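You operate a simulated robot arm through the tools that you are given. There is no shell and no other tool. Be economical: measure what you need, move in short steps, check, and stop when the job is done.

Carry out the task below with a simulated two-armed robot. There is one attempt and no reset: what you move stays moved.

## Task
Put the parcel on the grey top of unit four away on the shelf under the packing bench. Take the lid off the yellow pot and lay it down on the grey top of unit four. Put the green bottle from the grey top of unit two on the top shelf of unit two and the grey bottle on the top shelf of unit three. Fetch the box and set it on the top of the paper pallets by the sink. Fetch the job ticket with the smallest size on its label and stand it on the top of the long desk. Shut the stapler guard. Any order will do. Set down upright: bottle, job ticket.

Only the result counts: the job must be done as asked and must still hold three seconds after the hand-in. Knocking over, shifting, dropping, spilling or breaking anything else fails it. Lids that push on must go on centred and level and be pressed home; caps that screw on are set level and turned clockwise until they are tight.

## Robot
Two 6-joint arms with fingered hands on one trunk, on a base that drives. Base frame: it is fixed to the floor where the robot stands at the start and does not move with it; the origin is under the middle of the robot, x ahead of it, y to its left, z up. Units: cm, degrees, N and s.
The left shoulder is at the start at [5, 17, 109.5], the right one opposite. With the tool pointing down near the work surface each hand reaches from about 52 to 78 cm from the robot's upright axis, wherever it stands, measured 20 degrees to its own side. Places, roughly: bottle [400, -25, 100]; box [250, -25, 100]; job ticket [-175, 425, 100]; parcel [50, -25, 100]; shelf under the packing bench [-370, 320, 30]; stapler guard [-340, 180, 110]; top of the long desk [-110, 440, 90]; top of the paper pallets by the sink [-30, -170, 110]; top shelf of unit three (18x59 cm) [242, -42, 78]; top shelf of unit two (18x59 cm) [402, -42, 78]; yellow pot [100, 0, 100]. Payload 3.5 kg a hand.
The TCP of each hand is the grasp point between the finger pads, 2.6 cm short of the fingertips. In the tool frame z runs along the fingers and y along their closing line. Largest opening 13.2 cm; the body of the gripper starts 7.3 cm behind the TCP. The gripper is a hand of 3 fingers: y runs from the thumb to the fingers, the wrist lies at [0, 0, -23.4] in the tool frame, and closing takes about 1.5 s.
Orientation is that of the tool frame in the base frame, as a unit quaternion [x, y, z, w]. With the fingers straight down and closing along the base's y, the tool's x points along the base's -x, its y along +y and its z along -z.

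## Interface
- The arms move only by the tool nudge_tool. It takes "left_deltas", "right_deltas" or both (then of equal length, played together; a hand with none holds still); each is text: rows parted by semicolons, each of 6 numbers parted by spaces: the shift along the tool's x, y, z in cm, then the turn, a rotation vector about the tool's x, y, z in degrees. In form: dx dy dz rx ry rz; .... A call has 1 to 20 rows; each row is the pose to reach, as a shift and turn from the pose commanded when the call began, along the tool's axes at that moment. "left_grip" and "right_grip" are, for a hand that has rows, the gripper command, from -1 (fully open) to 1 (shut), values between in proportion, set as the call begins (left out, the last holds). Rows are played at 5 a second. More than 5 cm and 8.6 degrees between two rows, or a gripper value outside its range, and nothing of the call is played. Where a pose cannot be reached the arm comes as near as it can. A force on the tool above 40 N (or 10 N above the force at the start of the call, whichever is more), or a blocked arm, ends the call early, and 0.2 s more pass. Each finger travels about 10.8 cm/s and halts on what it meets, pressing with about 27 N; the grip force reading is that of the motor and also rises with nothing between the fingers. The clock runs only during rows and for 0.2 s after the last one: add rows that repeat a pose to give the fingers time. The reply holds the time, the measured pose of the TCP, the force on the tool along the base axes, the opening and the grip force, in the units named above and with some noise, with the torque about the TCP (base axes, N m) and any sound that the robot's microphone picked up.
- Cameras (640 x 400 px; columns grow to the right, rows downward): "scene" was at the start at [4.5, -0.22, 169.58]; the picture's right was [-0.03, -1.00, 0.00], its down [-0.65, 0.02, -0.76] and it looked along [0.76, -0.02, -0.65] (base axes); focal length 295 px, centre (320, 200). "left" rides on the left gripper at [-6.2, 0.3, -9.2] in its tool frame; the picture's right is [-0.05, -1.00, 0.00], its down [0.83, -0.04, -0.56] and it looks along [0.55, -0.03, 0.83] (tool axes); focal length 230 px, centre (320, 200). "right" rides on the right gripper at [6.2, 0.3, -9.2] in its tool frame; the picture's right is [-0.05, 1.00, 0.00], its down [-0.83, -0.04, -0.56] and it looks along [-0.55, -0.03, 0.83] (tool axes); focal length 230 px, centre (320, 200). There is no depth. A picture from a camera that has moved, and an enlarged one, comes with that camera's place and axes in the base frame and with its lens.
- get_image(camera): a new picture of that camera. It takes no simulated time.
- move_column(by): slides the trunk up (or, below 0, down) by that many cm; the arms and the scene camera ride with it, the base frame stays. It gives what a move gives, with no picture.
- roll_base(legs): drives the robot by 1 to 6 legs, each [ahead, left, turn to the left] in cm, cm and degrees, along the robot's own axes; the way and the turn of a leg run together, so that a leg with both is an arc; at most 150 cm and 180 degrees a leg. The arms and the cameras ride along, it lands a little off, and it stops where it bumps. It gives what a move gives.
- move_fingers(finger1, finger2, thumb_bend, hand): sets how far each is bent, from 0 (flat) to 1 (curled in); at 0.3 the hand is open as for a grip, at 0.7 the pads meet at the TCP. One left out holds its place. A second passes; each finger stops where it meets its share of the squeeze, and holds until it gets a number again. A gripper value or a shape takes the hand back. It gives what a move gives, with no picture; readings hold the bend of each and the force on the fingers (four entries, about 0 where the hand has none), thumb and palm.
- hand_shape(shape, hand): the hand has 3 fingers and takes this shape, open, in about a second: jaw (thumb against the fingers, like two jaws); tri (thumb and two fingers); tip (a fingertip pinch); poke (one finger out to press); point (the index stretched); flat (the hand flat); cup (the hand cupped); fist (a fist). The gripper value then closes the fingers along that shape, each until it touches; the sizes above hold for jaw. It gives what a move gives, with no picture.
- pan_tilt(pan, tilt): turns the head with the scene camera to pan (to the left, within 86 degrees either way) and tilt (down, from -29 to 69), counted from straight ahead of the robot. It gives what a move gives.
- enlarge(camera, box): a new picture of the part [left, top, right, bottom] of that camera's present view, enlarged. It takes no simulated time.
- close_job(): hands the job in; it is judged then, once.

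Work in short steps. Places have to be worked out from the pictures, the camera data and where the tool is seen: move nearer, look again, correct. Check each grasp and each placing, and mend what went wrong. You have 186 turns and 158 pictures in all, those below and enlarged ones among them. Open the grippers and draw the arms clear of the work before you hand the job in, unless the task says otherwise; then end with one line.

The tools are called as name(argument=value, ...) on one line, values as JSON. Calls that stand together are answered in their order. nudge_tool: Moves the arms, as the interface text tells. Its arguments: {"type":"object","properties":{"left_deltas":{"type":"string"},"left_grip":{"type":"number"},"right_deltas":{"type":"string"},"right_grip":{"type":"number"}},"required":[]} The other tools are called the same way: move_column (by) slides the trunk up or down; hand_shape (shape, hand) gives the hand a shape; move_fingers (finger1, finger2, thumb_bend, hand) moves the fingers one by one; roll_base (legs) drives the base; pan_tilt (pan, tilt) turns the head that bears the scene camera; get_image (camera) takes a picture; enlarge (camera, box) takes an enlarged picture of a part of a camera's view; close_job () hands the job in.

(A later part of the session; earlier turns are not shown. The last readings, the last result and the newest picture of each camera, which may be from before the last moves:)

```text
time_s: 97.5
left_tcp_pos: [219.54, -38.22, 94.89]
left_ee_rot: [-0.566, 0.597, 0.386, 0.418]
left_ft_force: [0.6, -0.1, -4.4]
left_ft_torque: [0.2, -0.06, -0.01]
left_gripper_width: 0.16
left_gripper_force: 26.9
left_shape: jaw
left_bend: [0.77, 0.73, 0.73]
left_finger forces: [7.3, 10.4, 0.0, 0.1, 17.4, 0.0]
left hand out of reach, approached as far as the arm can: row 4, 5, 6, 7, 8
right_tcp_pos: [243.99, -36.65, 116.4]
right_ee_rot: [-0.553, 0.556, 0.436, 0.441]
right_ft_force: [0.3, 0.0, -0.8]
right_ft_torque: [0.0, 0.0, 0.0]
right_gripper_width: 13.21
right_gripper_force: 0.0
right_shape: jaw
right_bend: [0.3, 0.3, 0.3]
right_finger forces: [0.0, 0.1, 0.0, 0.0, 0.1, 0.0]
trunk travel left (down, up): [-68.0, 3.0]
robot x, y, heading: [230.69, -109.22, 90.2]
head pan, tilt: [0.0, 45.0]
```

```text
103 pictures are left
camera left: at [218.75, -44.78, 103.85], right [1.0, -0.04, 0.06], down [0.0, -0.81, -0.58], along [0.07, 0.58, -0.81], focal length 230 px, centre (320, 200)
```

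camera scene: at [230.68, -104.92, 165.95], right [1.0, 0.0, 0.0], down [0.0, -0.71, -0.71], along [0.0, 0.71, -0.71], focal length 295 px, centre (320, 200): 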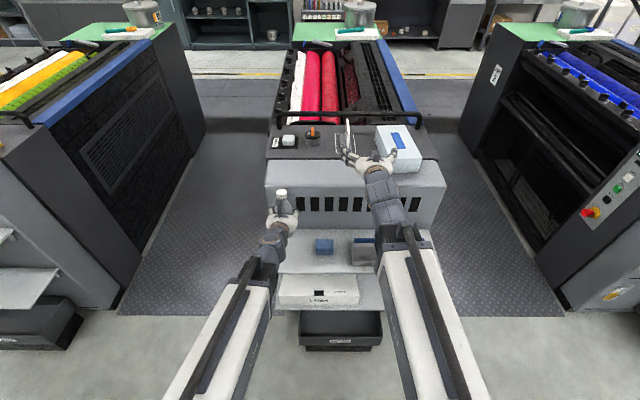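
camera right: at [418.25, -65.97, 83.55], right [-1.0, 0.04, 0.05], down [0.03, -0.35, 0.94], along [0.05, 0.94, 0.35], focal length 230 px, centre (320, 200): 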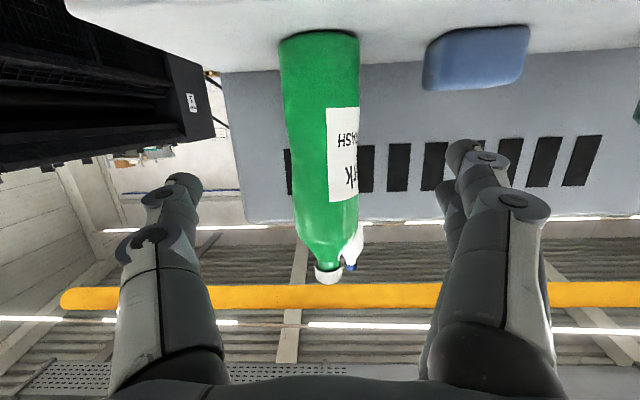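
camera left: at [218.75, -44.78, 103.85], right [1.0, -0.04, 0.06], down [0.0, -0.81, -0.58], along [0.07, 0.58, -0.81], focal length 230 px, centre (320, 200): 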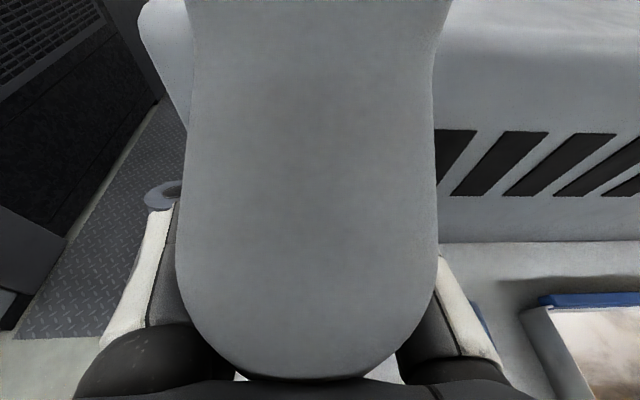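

Too close to the body: the wrist was forced off level. I raise and restore the tilt, then reposition the base for a wider, further reach.

nudge_tool(left_deltas="-3 0 -1.1 -1 -2 -0.4;-6 0 -2.2 -2 -4 -0.8;-9.4 0 -3.5 -3 -6.5 -1;-12.4 0 -4.6 -3.4 -8 -1.3;-12.4 0 -4.6 -3.4 -8 -1.3")

roll_base(legs=[[-5, -6, 0]])

```text
time_s: 98.7
left_tcp_pos: [219.31, -38.15, 108.22]
left_ee_rot: [0.557, -0.547, -0.438, -0.446]
left_ft_force: [-0.8, 0.1, -4.0]
left_ft_torque: [0.18, -0.01, 0.0]
left_gripper_width: 0.18
left_gripper_force: 26.9
left_shape: jaw
left_bend: [0.77, 0.73, 0.73]
left_finger forces: [7.2, 10.4, 0.0, 0.0, 17.3, 0.0]
right_tcp_pos: [244.16, -36.57, 116.24]
right_ee_rot: [-0.553, 0.555, 0.437, 0.441]
right_ft_force: [0.4, 0.2, 0.3]
right_ft_torque: [0.0, -0.01, 0.03]
right_gripper_width: 13.2
right_gripper_force: 0.1
right_shape: jaw
right_bend: [0.3, 0.3, 0.3]
right_finger forces: [0.0, 0.0, 0.0, 0.0, 0.0, 0.0]
trunk travel left (down, up): [-68.0, 3.0]
robot x, y, heading: [230.4, -108.67, 90.0]
head pan, tilt: [0.0, 45.0]
```

```text
time_s: 99.8
left_tcp_pos: [225.48, -43.11, 108.27]
left_ee_rot: [0.557, -0.548, -0.437, -0.446]
left_ft_force: [0.4, -0.7, -3.4]
left_ft_torque: [0.21, 0.02, 0.08]
left_gripper_width: 0.17
left_gripper_force: 27.0
left_shape: jaw
left_bend: [0.77, 0.73, 0.73]
left_finger forces: [7.2, 10.4, 0.1, 0.0, 17.3, 0.0]
right_tcp_pos: [250.39, -41.69, 116.27]
right_ee_rot: [-0.552, 0.557, 0.436, 0.441]
right_ft_force: [0.5, -0.1, 1.4]
right_ft_torque: [-0.01, -0.01, 0.04]
right_gripper_width: 13.15
right_gripper_force: 0.0
right_shape: jaw
right_bend: [0.3, 0.3, 0.3]
right_finger forces: [0.1, 0.0, 0.0, 0.1, 0.0, 0.1]
trunk travel left (down, up): [-68.0, 3.0]
robot x, y, heading: [236.7, -114.1, 90.1]
head pan, tilt: [0.0, 45.0]
```

Shift 6.4 cm left, 3.6 forward, then lower to z≈88.

nudge_tool(left_deltas="-0.4 3.2 1.7 0 0 0;-0.8 6.4 3.5 0 0 0;3.6 6.4 4.5 0 0 0;8 6.4 5.5 0 0 0;12.5 6.4 6.5 0 0 0;17 6.4 7.6 0 0 0;18.9 6.4 8.1 0 0 0;18.9 6.4 8.1 0 0 0")

get_image(camera="scene")

```text
time_s: 101.6
left_tcp_pos: [217.44, -39.12, 88.19]
left_ee_rot: [0.554, -0.553, -0.43, -0.45]
left_ft_force: [-0.6, 0.6, -5.1]
left_ft_torque: [0.16, -0.04, -0.01]
left_gripper_width: 0.16
left_gripper_force: 26.7
left_shape: jaw
left_bend: [0.77, 0.73, 0.73]
left_finger forces: [6.1, 9.1, 0.0, 0.0, 14.9, 0.1]
left hand out of reach, approached as far as the arm can: row 3, 4, 5, 6, 7, 8
right_tcp_pos: [250.21, -41.54, 116.26]
right_ee_rot: [-0.553, 0.556, 0.437, 0.441]
right_ft_force: [0.8, 0.3, -0.1]
right_ft_torque: [0.0, 0.01, 0.0]
right_gripper_width: 13.17
right_gripper_force: 0.1
right_shape: jaw
right_bend: [0.3, 0.3, 0.3]
right_finger forces: [0.1, 0.1, 0.0, 0.0, 0.1, 0.0]
trunk travel left (down, up): [-68.0, 3.0]
robot x, y, heading: [236.85, -113.95, 90.4]
head pan, tilt: [0.0, 45.0]
```

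```text
102 pictures are left
camera scene: at [236.76, -109.83, 165.95], right [1.0, 0.0, 0.0], down [0.0, -0.71, -0.71], along [0.0, 0.71, -0.71], focal length 295 px, centre (320, 200)
```

scene: 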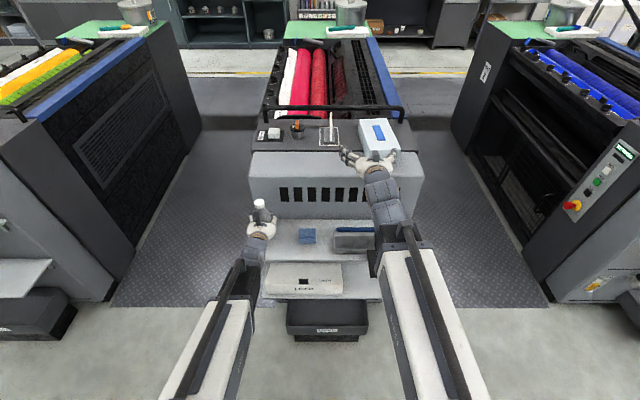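

I zoom in to check the shelf's left edge relative to the bottle.

enlarge(camera="scene", box=[220, 180, 390, 310])

get_image(camera="left")

```text
3.08 times, centred on (305, 245) of scene
camera zoom: at [236.76, -109.83, 165.95], right [1.0, 0.0, 0.0], down [0.0, -0.71, -0.71], along [0.0, 0.71, -0.71], focal length 908 px, centre (366, 62)
```

zoom: 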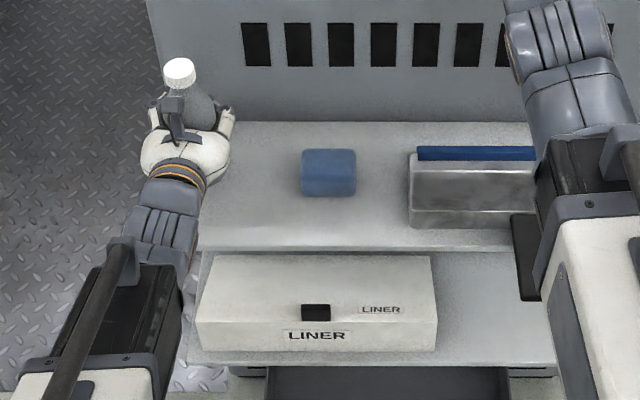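

```text
100 pictures are left
camera left: at [216.9, -46.82, 96.26], right [1.0, -0.01, 0.07], down [0.05, -0.73, -0.68], along [0.06, 0.69, -0.73], focal length 230 px, centre (320, 200)
```

left: 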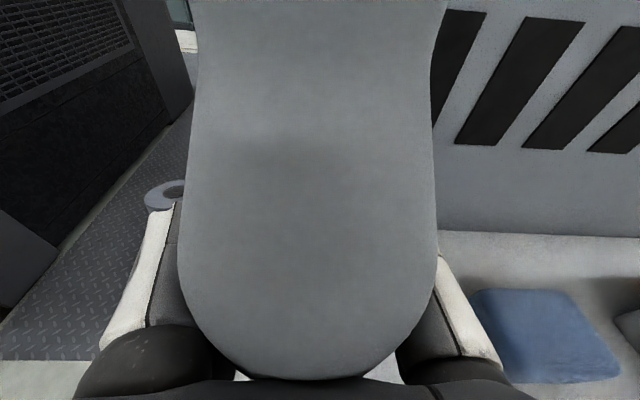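

Shelf edge ≈x 212. I shift 2.5 cm right to x≈220 and lower until contact.

nudge_tool(left_deltas="0 -2.5 0 0 0 0;0.8 -2.5 0.2 0 0 0;1.4 -2.5 0.3 0 0 0;1.8 -2.5 0.4 0 0 0;2.2 -2.5 0.5 0 0 0;2.6 -2.5 0.6 0 0 0;3 -2.5 0.7 0 0 0;3.4 -2.5 0.8 0 0 0;3.8 -2.5 0.9 0 0 0")

```text
time_s: 103.6
left_tcp_pos: [217.43, -38.94, 84.98]
left_ee_rot: [-0.551, 0.555, 0.428, 0.453]
left_ft_force: [0.8, -1.5, -1.2]
left_ft_torque: [0.02, -0.01, 0.06]
left_gripper_width: 0.17
left_gripper_force: 27.4
left_shape: jaw
left_bend: [0.77, 0.73, 0.73]
left_finger forces: [5.9, 9.0, 0.1, 0.1, 15.3, 0.0]
left hand out of reach, approached as far as the arm can: row 1, 2, 3, 4, 5, 6, 7, 8, 9
right_tcp_pos: [250.28, -41.66, 116.29]
right_ee_rot: [-0.553, 0.557, 0.436, 0.441]
right_ft_force: [0.0, 0.0, 0.5]
right_ft_torque: [0.0, 0.02, 0.0]
right_gripper_width: 13.17
right_gripper_force: 0.1
right_shape: jaw
right_bend: [0.3, 0.3, 0.3]
right_finger forces: [0.0, 0.1, 0.0, 0.0, 0.0, 0.0]
trunk travel left (down, up): [-68.0, 3.0]
robot x, y, heading: [236.83, -113.83, 90.3]
head pan, tilt: [0.0, 45.0]
```

Contact starting, but x stayed at 217.4. I raise 1.5 cm, shift the base 2.5 cm right, then lower again.

nudge_tool(left_deltas="-1 0 -0.2 0 0 0;-1.5 0 -0.3 0 0 0;-1.5 0 -0.3 0 0 0")

roll_base(legs=[[0, -2.5, 0]])

nudge_tool(left_deltas="0.4 0 0.1 0 0 0;0.8 0 0.2 0 0 0;1.2 0 0.3 0 0 0;1.6 0 0.4 0 0 0;2 0 0.5 0 0 0;2.4 0 0.55 0 0 0")

```text
time_s: 104.4
left_tcp_pos: [216.62, -38.85, 86.69]
left_ee_rot: [0.555, -0.55, -0.434, -0.448]
left_ft_force: [-0.3, -0.3, -5.0]
left_ft_torque: [0.19, 0.0, 0.01]
left_gripper_width: 0.17
left_gripper_force: 26.2
left_shape: jaw
left_bend: [0.77, 0.73, 0.73]
left_finger forces: [6.0, 9.1, 0.0, 0.0, 15.0, 0.0]
left hand out of reach, approached as far as the arm can: row 1, 2, 3
right_tcp_pos: [250.27, -41.56, 116.4]
right_ee_rot: [-0.554, 0.556, 0.437, 0.44]
right_ft_force: [-0.6, -0.8, -0.4]
right_ft_torque: [0.02, 0.0, -0.03]
right_gripper_width: 13.19
right_gripper_force: 0.0
right_shape: jaw
right_bend: [0.3, 0.3, 0.3]
right_finger forces: [0.1, 0.0, 0.1, 0.0, 0.1, 0.0]
trunk travel left (down, up): [-68.0, 3.0]
robot x, y, heading: [236.7, -114.27, 90.2]
head pan, tilt: [0.0, 45.0]
```

```text
time_s: 105.2
left_tcp_pos: [219.04, -38.93, 86.54]
left_ee_rot: [0.555, -0.551, -0.433, -0.448]
left_ft_force: [0.7, 0.0, -4.3]
left_ft_torque: [0.17, -0.01, 0.03]
left_gripper_width: 0.19
left_gripper_force: 26.9
left_shape: jaw
left_bend: [0.77, 0.73, 0.73]
left_finger forces: [6.0, 9.1, 0.1, 0.0, 15.1, 0.1]
right_tcp_pos: [252.8, -41.63, 116.33]
right_ee_rot: [-0.553, 0.556, 0.437, 0.44]
right_ft_force: [0.2, -0.4, -0.2]
right_ft_torque: [0.02, 0.03, 0.02]
right_gripper_width: 13.21
right_gripper_force: 0.1
right_shape: jaw
right_bend: [0.3, 0.3, 0.3]
right_finger forces: [0.0, 0.1, 0.1, 0.0, 0.0, 0.0]
trunk travel left (down, up): [-68.0, 3.0]
robot x, y, heading: [239.26, -113.75, 89.9]
head pan, tilt: [0.0, 45.0]
```

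```text
time_s: 106.6
left_tcp_pos: [219.01, -38.99, 84.52]
left_ee_rot: [-0.551, 0.551, 0.433, 0.453]
left_ft_force: [4.3, -4.1, 20.8]
left_ft_torque: [-0.91, 0.14, 0.21]
left_gripper_width: 0.13
left_gripper_force: 26.6
left_shape: jaw
left_bend: [0.77, 0.73, 0.73]
left_finger forces: [3.6, 9.0, 0.0, 0.1, 16.9, 0.1]
right_tcp_pos: [252.79, -41.92, 116.59]
right_ee_rot: [-0.553, 0.556, 0.437, 0.441]
right_ft_force: [0.0, -0.8, 0.2]
right_ft_torque: [0.01, 0.01, -0.03]
right_gripper_width: 13.19
right_gripper_force: 0.0
right_shape: jaw
right_bend: [0.3, 0.3, 0.3]
right_finger forces: [0.1, 0.0, 0.0, 0.1, 0.0, 0.1]
trunk travel left (down, up): [-68.0, 3.0]
robot x, y, heading: [239.02, -114.09, 90.2]
head pan, tilt: [0.0, 45.0]
```

Landed firmly. Ease up 0.4 cm, open the hand and back the base away.

nudge_tool(left_deltas="-0.4 0 0 0 0 0;-0.4 0 0 0 0 0;-0.4 0 0 0 0 0;-0.4 0 0 0 0 0;-0.4 0 0 0 0 0;-0.4 0 0 0 0 0;-0.4 0 0 0 0 0;-0.4 0 0 0 0 0", left_grip=-1)

roll_base(legs=[[-17, 0, 0]])

get_image(camera="left")

get_image(camera="scene")

```text
time_s: 108.4
left_tcp_pos: [218.99, -38.86, 84.67]
left_ee_rot: [0.553, -0.553, -0.431, -0.45]
left_ft_force: [-0.6, -1.1, -0.1]
left_ft_torque: [0.09, -0.04, -0.01]
left_gripper_width: 13.22
left_gripper_force: 0.1
left_shape: jaw
left_bend: [0.3, 0.3, 0.3]
left_finger forces: [0.0, 0.0, 0.1, 0.0, 0.0, 0.8]
right_tcp_pos: [252.72, -41.59, 116.28]
right_ee_rot: [-0.553, 0.556, 0.436, 0.44]
right_ft_force: [-0.4, 0.6, -1.1]
right_ft_torque: [-0.01, 0.02, -0.01]
right_gripper_width: 13.17
right_gripper_force: 0.0
right_shape: jaw
right_bend: [0.3, 0.3, 0.3]
right_finger forces: [0.0, 0.0, 0.1, 0.1, 0.0, 0.0]
trunk travel left (down, up): [-68.0, 3.0]
robot x, y, heading: [239.18, -113.8, 90.3]
head pan, tilt: [0.0, 45.0]
```

```text
time_s: 109.8
left_tcp_pos: [218.94, -55.98, 84.69]
left_ee_rot: [0.553, -0.552, -0.432, -0.45]
left_ft_force: [0.9, 1.0, -0.3]
left_ft_torque: [-0.02, -0.03, 0.01]
left_gripper_width: 13.21
left_gripper_force: 0.1
left_shape: jaw
left_bend: [0.3, 0.3, 0.3]
left_finger forces: [0.0, 0.1, 0.1, 0.0, 0.0, 0.0]
right_tcp_pos: [252.69, -58.69, 116.43]
right_ee_rot: [-0.553, 0.556, 0.436, 0.441]
right_ft_force: [0.0, -0.1, 0.1]
right_ft_torque: [-0.04, 0.03, -0.01]
right_gripper_width: 13.2
right_gripper_force: 0.1
right_shape: jaw
right_bend: [0.3, 0.3, 0.3]
right_finger forces: [0.0, 0.0, 0.0, 0.0, 0.0, 0.0]
trunk travel left (down, up): [-68.0, 3.0]
robot x, y, heading: [239.29, -130.8, 90.5]
head pan, tilt: [0.0, 45.0]
```

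```text
99 pictures are left
camera left: at [218.38, -63.72, 92.7], right [1.0, 0.0, 0.07], down [0.05, -0.73, -0.69], along [0.05, 0.69, -0.72], focal length 230 px, centre (320, 200)
```

left: 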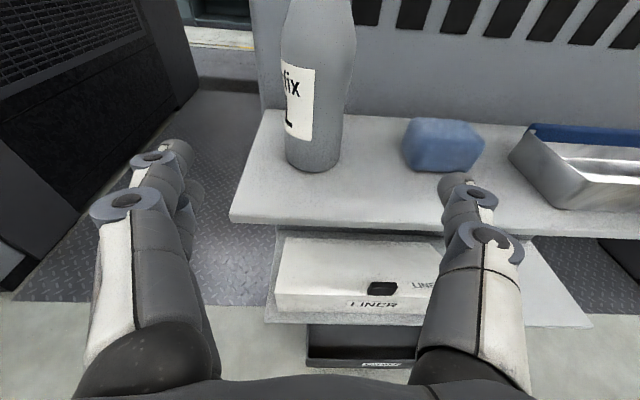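

```text
98 pictures are left
camera scene: at [239.32, -127.05, 165.96], right [1.0, 0.0, 0.0], down [0.0, -0.71, -0.71], along [0.0, 0.71, -0.71], focal length 295 px, centre (320, 200)
```

scene: 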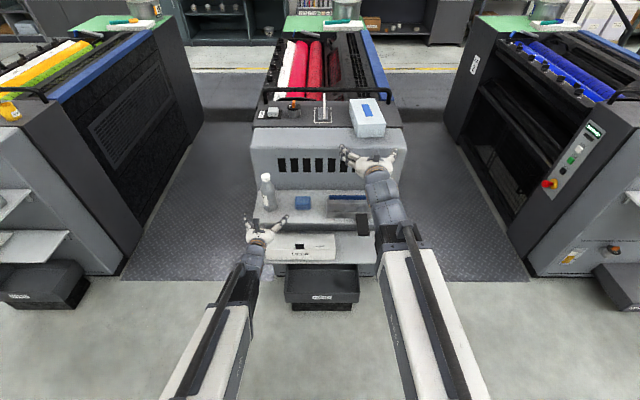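

Grey bottle stands well. Now look at the box.

enlarge(camera="scene", box=[310, 80, 420, 160])

```text
5.00 times, centred on (365, 120) of scene
camera zoom: at [239.32, -127.05, 165.96], right [1.0, 0.0, 0.0], down [0.0, -0.71, -0.71], along [0.0, 0.71, -0.71], focal length 1475 px, centre (95, 600)
```

zoom: 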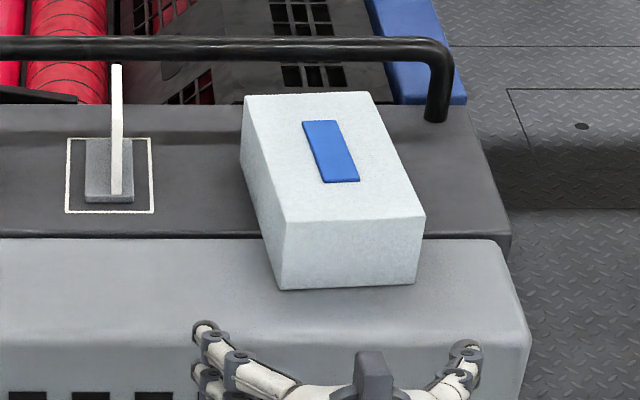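

Box ≈10.7×20.6×6.2 cm, centre (258.6,-15.3), yawed ~5°. I raise the left hand and bring the right hand back to tool-down, aligned in x.

nudge_tool(left_deltas="-4 0 -1 0 0 0;-8 0 -1.8 0 0 0;-12 0 -2.7 0 0 0;-16 0 -3.6 0 0 0;-20 0 -4.6 0 0 0;-24 0 -5.5 0 0 0;-28 0 -6.4 0 0 0;-31 0 -7.1 0 0 0;-33 0 -7.5 0 0 0;-33 0 -7.5 0 0 0;-33 0 -7.5 0 0 0", right_deltas="0.2 -0.6 -0.8 0 7.7 0;0.4 -1.2 -1.6 0 15.4 0;0.6 -1.8 -2.4 0 23.1 0;0.8 -2.4 -3.2 0 30.8 0;1 -3 -4 0 38.5 0;1.2 -3.6 -4.8 0 46.2 0;1.4 -4.2 -5.6 0 53.9 0;1.6 -4.8 -6.4 0 61.6 0;1.7 -5.4 -7.2 0 69.3 0;1.8 -5.9 -7.8 0 77 0;1.8 -5.9 -7.8 0 77 0", left_grip=-1)

move_column(by=3)

```text
time_s: 112.2
left_tcp_pos: [218.19, -55.8, 118.68]
left_ee_rot: [0.553, -0.552, -0.432, -0.451]
left_ft_force: [-0.9, -0.1, -0.2]
left_ft_torque: [0.0, 0.05, 0.0]
left_gripper_width: 13.17
left_gripper_force: 0.0
left_shape: jaw
left_bend: [0.3, 0.3, 0.3]
left_finger forces: [0.0, 0.0, 0.0, 0.0, 0.1, 0.1]
right_tcp_pos: [258.53, -66.9, 116.39]
right_ee_rot: [-0.704, 0.71, -0.003, -0.002]
right_ft_force: [-0.5, 0.8, -0.1]
right_ft_torque: [0.02, 0.0, -0.01]
right_gripper_width: 13.17
right_gripper_force: 0.1
right_shape: jaw
right_bend: [0.3, 0.3, 0.3]
right_finger forces: [0.1, 0.0, 0.0, 0.1, 0.0, 0.0]
trunk travel left (down, up): [-68.0, 3.0]
robot x, y, heading: [239.17, -130.82, 90.3]
head pan, tilt: [0.0, 45.0]
```

```text
time_s: 113.0
left_tcp_pos: [218.15, -55.8, 121.46]
left_ee_rot: [0.554, -0.552, -0.432, -0.449]
left_ft_force: [0.4, -0.4, 1.0]
left_ft_torque: [-0.03, 0.0, 0.02]
left_gripper_width: 13.17
left_gripper_force: 0.2
left_shape: jaw
left_bend: [0.3, 0.3, 0.3]
left_finger forces: [0.0, 0.1, 0.1, 0.1, 0.0, 0.1]
right_tcp_pos: [258.47, -66.72, 119.41]
right_ee_rot: [-0.704, 0.71, -0.002, -0.001]
right_ft_force: [-0.2, 1.4, 0.0]
right_ft_torque: [-0.03, -0.03, 0.03]
right_gripper_width: 13.17
right_gripper_force: 0.1
right_shape: jaw
right_bend: [0.3, 0.3, 0.3]
right_finger forces: [0.1, 0.1, 0.1, 0.0, 0.0, 0.0]
trunk travel left (down, up): [-71.0, 0.0]
robot x, y, heading: [239.69, -131.37, 90.2]
head pan, tilt: [0.0, 45.0]
```

Drive forward 43 cm with hands high, then look from the right camera.

roll_base(legs=[[43.5, 0, 0]])

nudge_tool(right_deltas="-2 0 0 0 0 -3;-5 0 2 0 0 -5.8;-6.5 0 6 0 0 -5.8;-6.5 0 6 0 0 -5.8")

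get_image(camera="right")

get_image(camera="scene")

```text
time_s: 115.6
left_tcp_pos: [217.58, -12.35, 121.52]
left_ee_rot: [0.555, -0.551, -0.433, -0.449]
left_ft_force: [-0.1, 0.2, 1.2]
left_ft_torque: [0.0, -0.05, 0.04]
left_gripper_width: 13.21
left_gripper_force: 0.1
left_shape: jaw
left_bend: [0.3, 0.3, 0.3]
left_finger forces: [0.1, 0.0, 0.1, 0.0, 0.0, 0.1]
right_tcp_pos: [258.02, -23.09, 119.37]
right_ee_rot: [-0.706, 0.708, -0.003, -0.002]
right_ft_force: [0.3, 1.1, -0.2]
right_ft_torque: [0.0, -0.02, 0.01]
right_gripper_width: 13.2
right_gripper_force: 0.1
right_shape: jaw
right_bend: [0.3, 0.3, 0.3]
right_finger forces: [0.0, 0.0, 0.1, 0.0, 0.1, 0.1]
trunk travel left (down, up): [-71.0, 0.0]
robot x, y, heading: [239.09, -87.61, 90.5]
head pan, tilt: [0.0, 45.0]
```

```text
time_s: 116.6
left_tcp_pos: [217.73, -12.38, 121.45]
left_ee_rot: [0.554, -0.551, -0.432, -0.449]
left_ft_force: [-0.4, -0.6, 0.5]
left_ft_torque: [0.0, 0.03, 0.0]
left_gripper_width: 13.19
left_gripper_force: 0.0
left_shape: jaw
left_bend: [0.3, 0.3, 0.3]
left_finger forces: [0.0, 0.0, 0.0, 0.1, 0.1, 0.0]
right_tcp_pos: [258.2, -16.79, 113.27]
right_ee_rot: [0.741, -0.672, 0.003, 0.001]
right_ft_force: [-0.4, 0.4, 0.6]
right_ft_torque: [-0.01, 0.01, -0.04]
right_gripper_width: 13.2
right_gripper_force: 0.1
right_shape: jaw
right_bend: [0.3, 0.3, 0.3]
right_finger forces: [0.1, 0.1, 0.1, 0.0, 0.0, 0.0]
trunk travel left (down, up): [-71.0, 0.0]
robot x, y, heading: [238.79, -87.9, 90.4]
head pan, tilt: [0.0, 45.0]
```

```text
96 pictures are left
camera right: at [258.48, -22.85, 122.54], right [-1.0, -0.05, 0.0], down [-0.04, 0.83, 0.55], along [-0.02, 0.55, -0.83], focal length 230 px, centre (320, 200)
```

right: 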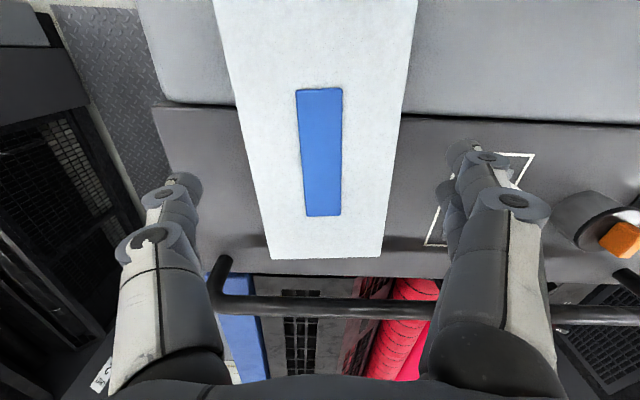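

```text
95 pictures are left
camera scene: at [239.04, -83.41, 168.96], right [1.0, 0.01, 0.0], down [0.01, -0.71, -0.71], along [-0.01, 0.71, -0.71], focal length 295 px, centre (320, 200)
```

scene: 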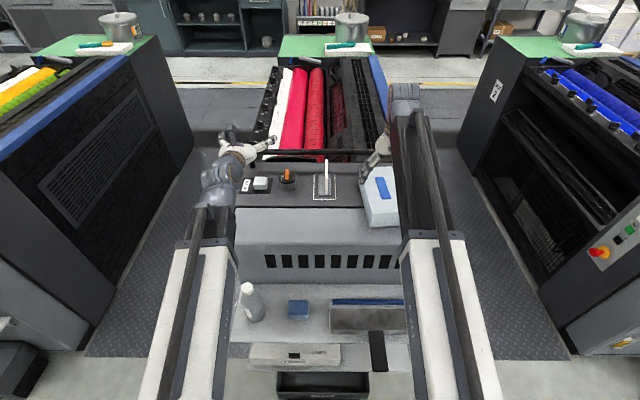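

Box is centred between the fingers. Descend to z≈103.3.

nudge_tool(right_deltas="-0.5 0 3 0 0 0;-1 0 6 0 0 0;-1.3 0 8.5 0 0 0;-1.3 0 10 0 0 0;-1.3 0 10 0 0 0")

get_image(camera="right")

```text
time_s: 117.8
left_tcp_pos: [217.64, -12.49, 121.53]
left_ee_rot: [0.555, -0.55, -0.433, -0.449]
left_ft_force: [-0.1, -0.1, -0.2]
left_ft_torque: [-0.02, 0.03, -0.02]
left_gripper_width: 13.2
left_gripper_force: 0.0
left_shape: jaw
left_bend: [0.3, 0.3, 0.3]
left_finger forces: [0.1, 0.1, 0.1, 0.0, 0.0, 0.0]
right_tcp_pos: [258.02, -15.51, 103.71]
right_ee_rot: [0.741, -0.672, 0.001, 0.0]
right_ft_force: [-1.3, 3.1, 20.6]
right_ft_torque: [-0.07, -0.19, 0.0]
right_gripper_width: 13.15
right_gripper_force: 0.1
right_shape: jaw
right_bend: [0.3, 0.3, 0.3]
right_finger forces: [4.5, 4.1, 0.0, 0.1, 11.0, 0.0]
trunk travel left (down, up): [-71.0, 0.0]
robot x, y, heading: [239.25, -87.64, 90.2]
head pan, tilt: [0.0, 45.0]
```

```text
94 pictures are left
camera right: at [258.38, -21.74, 112.95], right [-1.0, -0.05, 0.0], down [-0.04, 0.83, 0.55], along [-0.02, 0.55, -0.83], focal length 230 px, centre (320, 200)
```

right: 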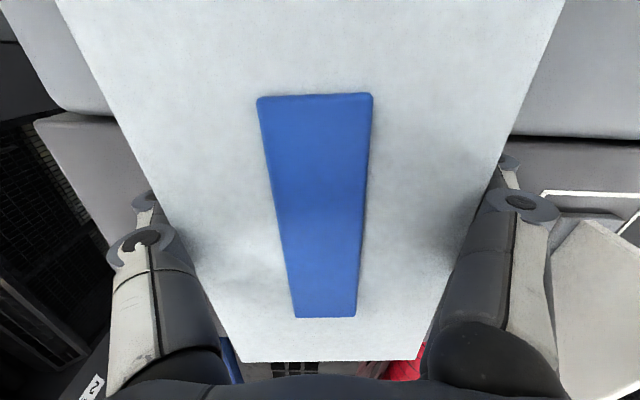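

Fingertips touch the surface beside the box. Raise 0.7 cm and close.

nudge_tool(right_deltas="0 0 -0.7 0 0 0;0 0 -0.7 0 0 0;0 0 -0.7 0 0 0;0 0 -0.7 0 0 0;0 0 -0.7 0 0 0;0 0 -0.7 0 0 0;0 0 -0.7 0 0 0", right_grip=1)

nudge_tool(right_deltas="0 0 -1 0 0 0;0 0 -2 0 0 0;0 0 -4 0 0 0;0 0 -4 0 0 0")

get_image(camera="right")

enlarge(camera="scene", box=[300, 120, 460, 240])

```text
time_s: 119.4
left_tcp_pos: [217.59, -12.27, 121.62]
left_ee_rot: [0.554, -0.552, -0.432, -0.45]
left_ft_force: [-0.6, 0.4, 0.4]
left_ft_torque: [-0.02, 0.03, 0.0]
left_gripper_width: 13.19
left_gripper_force: 0.0
left_shape: jaw
left_bend: [0.3, 0.3, 0.3]
left_finger forces: [0.1, 0.0, 0.1, 0.0, 0.0, 0.0]
right_tcp_pos: [258.2, -15.59, 104.17]
right_ee_rot: [0.741, -0.671, 0.001, 0.001]
right_ft_force: [0.3, -0.4, -3.5]
right_ft_torque: [-0.02, -0.02, -0.01]
right_gripper_width: 10.6
right_gripper_force: 27.7
right_shape: jaw
right_bend: [0.6, 0.6, 0.55]
right_finger forces: [19.4, 18.8, 0.0, 0.1, 38.2, 0.1]
trunk travel left (down, up): [-71.0, 0.0]
robot x, y, heading: [239.49, -87.36, 90.3]
head pan, tilt: [0.0, 45.0]
```

```text
time_s: 120.4
left_tcp_pos: [217.63, -12.34, 121.61]
left_ee_rot: [0.555, -0.551, -0.433, -0.449]
left_ft_force: [0.0, 0.1, 0.0]
left_ft_torque: [-0.03, -0.01, -0.03]
left_gripper_width: 13.19
left_gripper_force: 0.1
left_shape: jaw
left_bend: [0.3, 0.3, 0.3]
left_finger forces: [0.0, 0.0, 0.0, 0.0, 0.0, 0.1]
right_tcp_pos: [258.01, -15.29, 108.15]
right_ee_rot: [0.741, -0.671, 0.003, 0.001]
right_ft_force: [-0.1, 1.0, -2.8]
right_ft_torque: [-0.01, 0.03, 0.01]
right_gripper_width: 10.61
right_gripper_force: 27.3
right_shape: jaw
right_bend: [0.6, 0.6, 0.55]
right_finger forces: [19.4, 18.6, 0.0, 0.1, 38.1, 0.0]
trunk travel left (down, up): [-71.0, 0.0]
robot x, y, heading: [239.15, -87.18, 90.2]
head pan, tilt: [0.0, 45.0]
```

```text
93 pictures are left
camera right: at [258.37, -21.47, 117.37], right [-1.0, -0.05, 0.0], down [-0.04, 0.83, 0.55], along [-0.02, 0.55, -0.83], focal length 230 px, centre (320, 200)
```

right: 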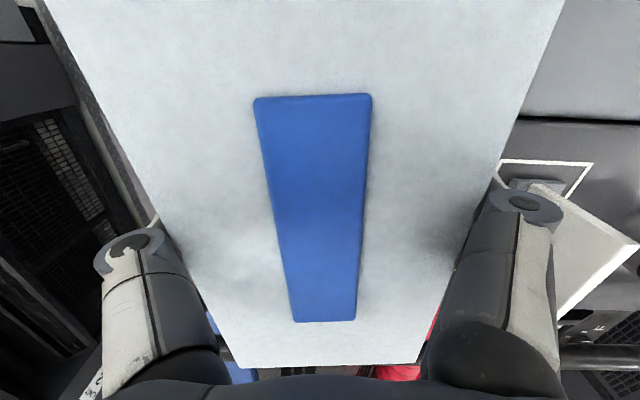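

```text
3.33 times, centred on (380, 180) of scene
camera zoom: at [239.05, -83.35, 168.95], right [1.0, 0.01, 0.0], down [0.01, -0.71, -0.71], along [-0.01, 0.71, -0.71], focal length 984 px, centre (120, 267)
```

zoom: 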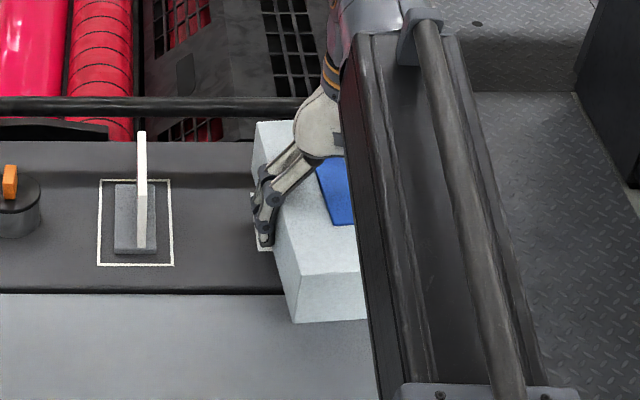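

Box lifted. Back away into the aisle and raise/retract it.

roll_base(legs=[[-30, 0, 0]])

nudge_tool(right_deltas="3 0 -3 0 0 0;6 0 -6 0 0 0;9 0 -9 0 0 0;10 0 -13 0 0 0;10 0 -15 0 0 0;10 0 -15 0 0 0")

roll_base(legs=[[0, 0, 180], [0, -120, 0], [0, -112, 0]])

get_image(camera="scene")

```text
time_s: 122.5
left_tcp_pos: [218.01, -42.81, 121.55]
left_ee_rot: [0.555, -0.551, -0.432, -0.449]
left_ft_force: [0.0, 0.7, 0.2]
left_ft_torque: [0.01, 0.05, -0.03]
left_gripper_width: 13.22
left_gripper_force: 0.0
left_shape: jaw
left_bend: [0.3, 0.3, 0.3]
left_finger forces: [0.0, 0.1, 0.0, 0.0, 0.1, 0.0]
right_tcp_pos: [258.42, -45.77, 108.15]
right_ee_rot: [0.741, -0.672, 0.002, 0.001]
right_ft_force: [-0.4, -1.3, -2.4]
right_ft_torque: [0.02, 0.03, 0.03]
right_gripper_width: 10.61
right_gripper_force: 26.4
right_shape: jaw
right_bend: [0.6, 0.6, 0.55]
right_finger forces: [19.4, 18.7, 0.0, 0.0, 38.1, 0.0]
trunk travel left (down, up): [-71.0, 0.0]
robot x, y, heading: [239.25, -117.76, 90.6]
head pan, tilt: [0.0, 45.0]
```

```text
time_s: 123.9
left_tcp_pos: [217.86, -42.79, 121.54]
left_ee_rot: [0.555, -0.551, -0.432, -0.449]
left_ft_force: [-0.5, 1.3, 0.1]
left_ft_torque: [0.03, -0.01, 0.01]
left_gripper_width: 13.19
left_gripper_force: 0.2
left_shape: jaw
left_bend: [0.3, 0.3, 0.3]
left_finger forces: [0.0, 0.0, 0.0, 0.0, 0.1, 0.1]
right_tcp_pos: [259.3, -55.65, 123.18]
right_ee_rot: [0.74, -0.673, 0.002, 0.001]
right_ft_force: [1.0, 0.6, -2.2]
right_ft_torque: [0.0, 0.0, -0.01]
right_gripper_width: 10.58
right_gripper_force: 26.8
right_shape: jaw
right_bend: [0.6, 0.6, 0.55]
right_finger forces: [19.3, 18.7, 0.0, 0.0, 38.1, 0.0]
trunk travel left (down, up): [-71.0, 0.0]
robot x, y, heading: [239.14, -118.17, 90.4]
head pan, tilt: [0.0, 45.0]
```

```text
time_s: 140.8
left_tcp_pos: [78.94, -204.21, 122.11]
left_ee_rot: [0.517, 0.577, -0.444, 0.45]
left_ft_force: [1.0, 0.1, -0.3]
left_ft_torque: [-0.03, -0.02, 0.02]
left_gripper_width: 13.19
left_gripper_force: 0.1
left_shape: jaw
left_bend: [0.3, 0.3, 0.3]
left_finger forces: [0.0, 0.0, 0.0, 0.0, 0.0, 0.0]
right_tcp_pos: [36.05, -196.65, 122.03]
right_ee_rot: [0.623, 0.782, 0.013, 0.013]
right_ft_force: [-0.4, -0.4, -3.8]
right_ft_torque: [0.03, 0.0, -0.01]
right_gripper_width: 10.41
right_gripper_force: 27.2
right_shape: jaw
right_bend: [0.61, 0.61, 0.56]
right_finger forces: [17.3, 17.0, 0.0, 0.0, 34.5, 0.0]
trunk travel left (down, up): [-71.0, 0.0]
robot x, y, heading: [53.0, -131.95, -82.4]
head pan, tilt: [0.0, 45.0]
stopped in leg 3: the robot was blocked; the commanded pose is now the measured one
```

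```text
91 pictures are left
camera scene: at [60.62, -134.94, 169.49], right [-0.99, -0.13, 0.04], down [-0.13, 0.7, -0.71], along [0.06, -0.71, -0.71], focal length 295 px, centre (320, 200)
```

scene: 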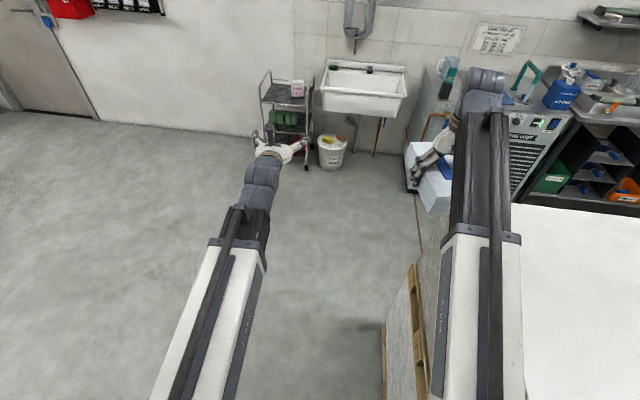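

The base bumped the pallet corner (y drifted). I move away to the left and back, straighten up, and check readings.

roll_base(legs=[[0, 12, 0], [-30, 0, -7.5]])

get_image(camera="scene")

get_image(camera="right")

```text
time_s: 141.5
left_tcp_pos: [77.52, -204.54, 122.09]
left_ee_rot: [0.524, 0.572, -0.429, 0.463]
left_ft_force: [-0.8, 0.3, -0.5]
left_ft_torque: [-0.02, -0.03, 0.03]
left_gripper_width: 13.18
left_gripper_force: 0.1
left_shape: jaw
left_bend: [0.3, 0.3, 0.3]
left_finger forces: [0.0, 0.0, 0.0, 0.1, 0.1, 0.0]
right_tcp_pos: [33.95, -197.15, 120.13]
right_ee_rot: [0.622, 0.782, 0.026, 0.026]
right_ft_force: [-0.4, -0.1, -4.2]
right_ft_torque: [0.04, 0.01, -0.02]
right_gripper_width: 10.41
right_gripper_force: 27.1
right_shape: jaw
right_bend: [0.61, 0.61, 0.57]
right_finger forces: [17.0, 16.4, 0.0, 0.0, 33.7, 0.0]
trunk travel left (down, up): [-71.0, 0.0]
robot x, y, heading: [54.85, -131.71, -82.0]
head pan, tilt: [0.0, 45.0]
stopped in leg 1: the robot was blocked; the commanded pose is now the measured one
```

```text
90 pictures are left
camera scene: at [59.27, -135.19, 169.04], right [-0.99, -0.14, 0.02], down [-0.11, 0.7, -0.71], along [0.08, -0.7, -0.71], focal length 295 px, centre (320, 200)
```

scene: 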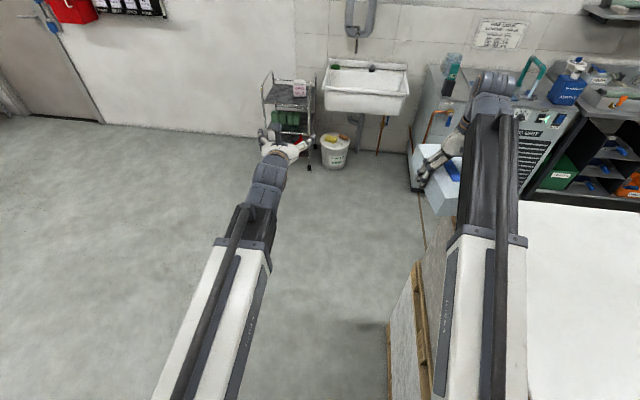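

```text
89 pictures are left
camera right: at [32.25, -191.25, 129.37], right [0.98, 0.17, 0.07], down [0.1, -0.82, 0.56], along [0.16, -0.54, -0.83], focal length 230 px, centre (320, 200)
```

right: 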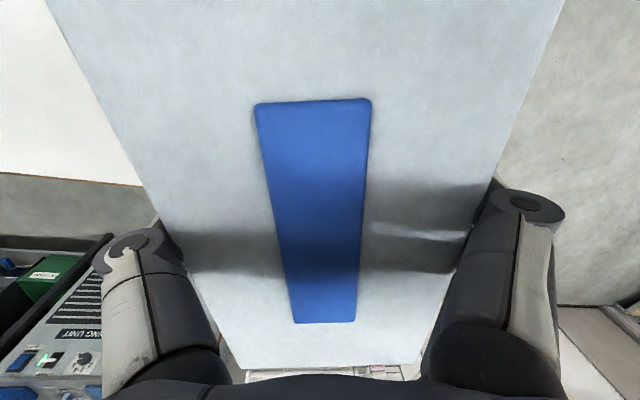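

The trunk is settling back upright. Try moving away again.

roll_base(legs=[[0, 15, 0]])

```text
time_s: 142.9
left_tcp_pos: [89.9, -203.04, 121.92]
left_ee_rot: [0.528, 0.57, -0.424, 0.465]
left_ft_force: [0.6, 0.6, -0.2]
left_ft_torque: [-0.02, 0.0, -0.05]
left_gripper_width: 13.22
left_gripper_force: 0.1
left_shape: jaw
left_bend: [0.3, 0.3, 0.3]
left_finger forces: [0.1, 0.2, 0.0, 0.1, 0.0, 0.1]
right_tcp_pos: [46.48, -195.56, 119.58]
right_ee_rot: [0.622, 0.782, 0.032, 0.03]
right_ft_force: [-0.7, 0.5, -2.5]
right_ft_torque: [0.01, 0.01, 0.0]
right_gripper_width: 10.42
right_gripper_force: 27.3
right_shape: jaw
right_bend: [0.61, 0.61, 0.57]
right_finger forces: [17.0, 16.5, 0.0, 0.0, 33.7, 0.0]
trunk travel left (down, up): [-71.0, 0.0]
robot x, y, heading: [69.35, -130.14, -82.2]
head pan, tilt: [0.0, 45.0]
```

Free again. I level the tool (5° roll), straighten the heading and move to y≈-105.

nudge_tool(right_deltas="0 0 0 2.5 0 0;0 0 -1 5 0 0;0 0 -2 5 0 0;0 0 -2 5 0 0")

roll_base(legs=[[-25, 0, 0], [0, 0, -7.8], [0, -35, 0]])

get_image(camera="scene")

```text
time_s: 143.9
left_tcp_pos: [89.72, -203.08, 121.98]
left_ee_rot: [0.528, 0.569, -0.424, 0.467]
left_ft_force: [0.0, 0.1, 0.0]
left_ft_torque: [-0.01, 0.02, -0.01]
left_gripper_width: 13.2
left_gripper_force: 0.1
left_shape: jaw
left_bend: [0.3, 0.3, 0.3]
left_finger forces: [0.0, 0.1, 0.1, 0.0, 0.1, 0.0]
right_tcp_pos: [46.22, -195.68, 121.59]
right_ee_rot: [0.623, 0.782, -0.001, 0.003]
right_ft_force: [0.5, 0.2, -2.8]
right_ft_torque: [0.01, 0.0, 0.01]
right_gripper_width: 10.41
right_gripper_force: 26.9
right_shape: jaw
right_bend: [0.61, 0.61, 0.57]
right_finger forces: [17.2, 16.5, 0.1, 0.0, 33.6, 0.0]
trunk travel left (down, up): [-71.0, 0.0]
robot x, y, heading: [69.1, -130.22, -82.5]
head pan, tilt: [0.0, 45.0]
```

```text
time_s: 148.2
left_tcp_pos: [40.81, -180.45, 122.09]
left_ee_rot: [0.567, 0.531, -0.455, 0.436]
left_ft_force: [0.2, 0.7, -0.3]
left_ft_torque: [0.01, -0.01, 0.02]
left_gripper_width: 13.19
left_gripper_force: 0.1
left_shape: jaw
left_bend: [0.3, 0.3, 0.3]
left_finger forces: [0.0, 0.0, 0.0, 0.0, 0.0, 0.1]
right_tcp_pos: [-1.24, -167.12, 121.62]
right_ee_rot: [0.675, 0.737, -0.001, 0.002]
right_ft_force: [-0.3, -0.7, -3.1]
right_ft_torque: [-0.05, 0.0, 0.0]
right_gripper_width: 10.41
right_gripper_force: 26.5
right_shape: jaw
right_bend: [0.61, 0.61, 0.57]
right_finger forces: [16.9, 16.4, 0.0, 0.0, 33.5, 0.1]
trunk travel left (down, up): [-71.0, 0.0]
robot x, y, heading: [30.31, -105.09, -89.9]
head pan, tilt: [0.0, 45.0]
```

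```text
88 pictures are left
camera scene: at [30.24, -109.34, 168.95], right [-1.0, 0.0, 0.0], down [0.0, 0.71, -0.71], along [0.0, -0.71, -0.71], focal length 295 px, centre (320, 200)
```

scene: 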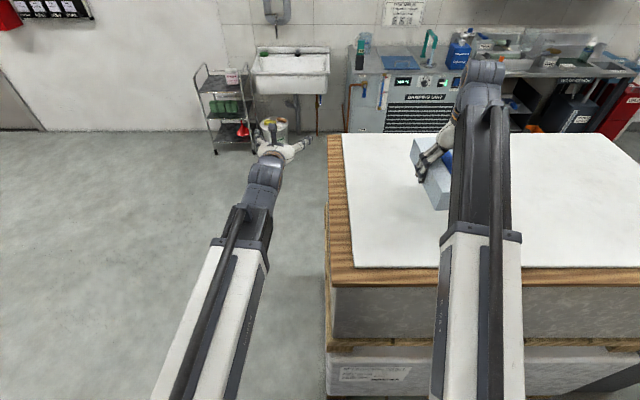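

Box is over the paper stack top. Lower: fast first, then slowly until contact.

nudge_tool(right_deltas="0 0 3 0 0 0;0 0 6 0 0 0;0 0 8 0 0 0;0 0 8.5 0 0 0;0 0 9 0 0 0;0 0 9.5 0 0 0;0 0 10 0 0 0;0 0 10.5 0 0 0;0 0 11 0 0 0;0 0 11.5 0 0 0;0 0 12 0 0 0;0 0 12.5 0 0 0;0 0 13 0 0 0;0 0 13.5 0 0 0;0 0 14 0 0 0;0 0 14.5 0 0 0;0 0 15 0 0 0;0 0 15.5 0 0 0;0 0 16 0 0 0;0 0 16.5 0 0 0")

get_image(camera="right")

```text
time_s: 150.4
left_tcp_pos: [40.9, -180.22, 122.02]
left_ee_rot: [0.565, 0.531, -0.456, 0.437]
left_ft_force: [0.3, -0.6, 0.4]
left_ft_torque: [-0.01, -0.02, -0.02]
left_gripper_width: 13.17
left_gripper_force: 0.0
left_shape: jaw
left_bend: [0.3, 0.3, 0.3]
left_finger forces: [0.0, 0.0, 0.1, 0.0, 0.0, 0.0]
right_tcp_pos: [-1.15, -167.23, 111.07]
right_ee_rot: [0.675, 0.738, -0.007, 0.005]
right_ft_force: [-0.2, 3.9, 22.3]
right_ft_torque: [0.26, -0.32, 0.14]
right_gripper_width: 10.37
right_gripper_force: 27.4
right_shape: jaw
right_bend: [0.62, 0.62, 0.57]
right_finger forces: [16.7, 16.0, 0.1, 0.0, 31.2, 0.0]
trunk travel left (down, up): [-71.0, 0.0]
robot x, y, heading: [30.47, -105.2, -90.1]
head pan, tilt: [0.0, 45.0]
stopped in row 10 (right hand): the force on the tool passed its limit at 44 N (the readings are from after the stop); the commanded pose is now the measured one
```

```text
87 pictures are left
camera right: at [-1.31, -160.9, 120.06], right [1.0, 0.04, 0.0], down [0.03, -0.82, 0.57], along [0.02, -0.57, -0.82], focal length 230 px, centre (320, 200)
```

right: 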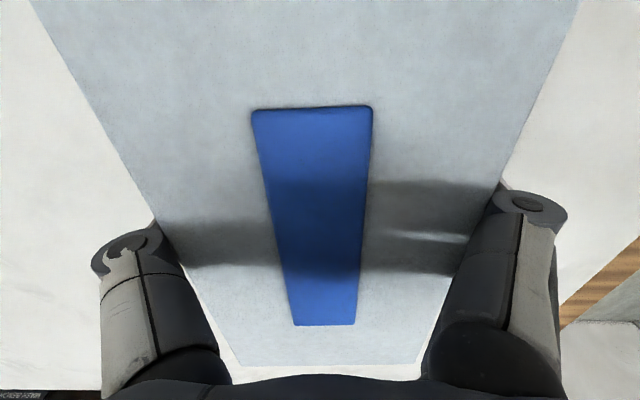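

Box is down on the stack. Open and rise.

nudge_tool(right_deltas="0 0 -0.3 0 0 0;0 0 -0.3 0 0 0;0 0 -0.3 0 0 0;0 0 -0.3 0 0 0;0 0 -0.3 0 0 0;0 0 -3 0 0 0;0 0 -7 0 0 0;0 0 -11 0 0 0;0 0 -11 0 0 0", right_grip=-1)

get_image(camera="right")

```text
time_s: 152.4
left_tcp_pos: [40.92, -180.44, 122.0]
left_ee_rot: [0.566, 0.532, -0.455, 0.436]
left_ft_force: [1.3, -0.2, 0.7]
left_ft_torque: [-0.04, -0.02, 0.02]
left_gripper_width: 13.16
left_gripper_force: 0.1
left_shape: jaw
left_bend: [0.3, 0.3, 0.3]
left_finger forces: [0.1, 0.0, 0.1, 0.0, 0.0, 0.0]
right_tcp_pos: [-1.23, -167.04, 121.42]
right_ee_rot: [0.675, 0.738, -0.005, 0.004]
right_ft_force: [-0.1, 0.1, 0.1]
right_ft_torque: [-0.02, -0.03, 0.02]
right_gripper_width: 13.2
right_gripper_force: 0.1
right_shape: jaw
right_bend: [0.3, 0.3, 0.3]
right_finger forces: [0.1, 0.0, 0.0, 0.0, 0.1, 0.1]
trunk travel left (down, up): [-71.0, 0.0]
robot x, y, heading: [30.03, -105.06, -90.1]
head pan, tilt: [0.0, 45.0]
```

```text
86 pictures are left
camera right: at [-1.45, -160.71, 130.57], right [1.0, 0.04, 0.0], down [0.03, -0.82, 0.57], along [0.02, -0.57, -0.82], focal length 230 px, centre (320, 200)
```

right: 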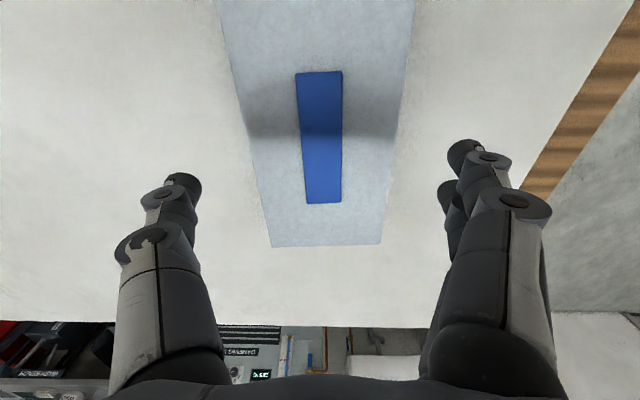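

Box rests on the stack. Now to the parcel: turn to face the units again, go to about (-12,-34) heading 0.

roll_base(legs=[[0, 0, 90], [-42, 0, 0], [0, 71, 0]])

get_image(camera="left")

get_image(camera="scene")

```text
time_s: 162.2
left_tcp_pos: [67.19, -25.24, 122.06]
left_ee_rot: [0.04, 0.775, -0.027, 0.63]
left_ft_force: [0.3, -0.8, 0.2]
left_ft_torque: [-0.01, -0.02, -0.04]
left_gripper_width: 13.19
left_gripper_force: 0.1
left_shape: jaw
left_bend: [0.3, 0.3, 0.3]
left_finger forces: [0.0, 0.0, 0.0, 0.0, 0.0, 0.0]
right_tcp_pos: [52.13, -66.85, 121.4]
right_ee_rot: [-0.024, 1.0, -0.001, 0.008]
right_ft_force: [0.6, 0.2, 0.6]
right_ft_torque: [0.01, -0.01, 0.02]
right_gripper_width: 13.26
right_gripper_force: 0.1
right_shape: jaw
right_bend: [0.3, 0.3, 0.3]
right_finger forces: [0.0, 0.0, 0.0, 0.0, 0.0, 0.0]
trunk travel left (down, up): [-71.0, 0.0]
robot x, y, heading: [-8.33, -32.8, -2.4]
head pan, tilt: [0.0, 45.0]
```

```text
85 pictures are left
camera left: at [59.48, -24.37, 129.93], right [-0.08, -1.0, 0.04], down [-0.71, 0.03, -0.7], along [0.7, -0.09, -0.71], focal length 230 px, centre (320, 200)
```

left: 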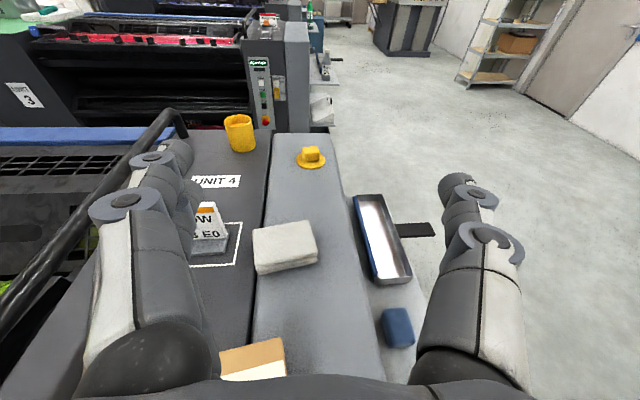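

```text
84 pictures are left
camera scene: at [-4.19, -32.92, 168.95], right [-0.04, -1.0, 0.0], down [-0.71, 0.03, -0.71], along [0.71, -0.03, -0.71], focal length 295 px, centre (320, 200)
```

scene: 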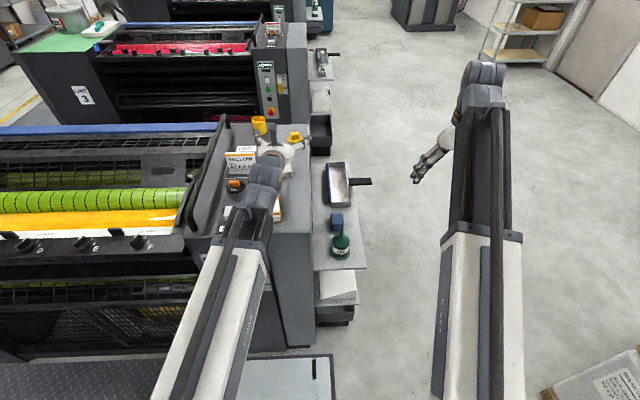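

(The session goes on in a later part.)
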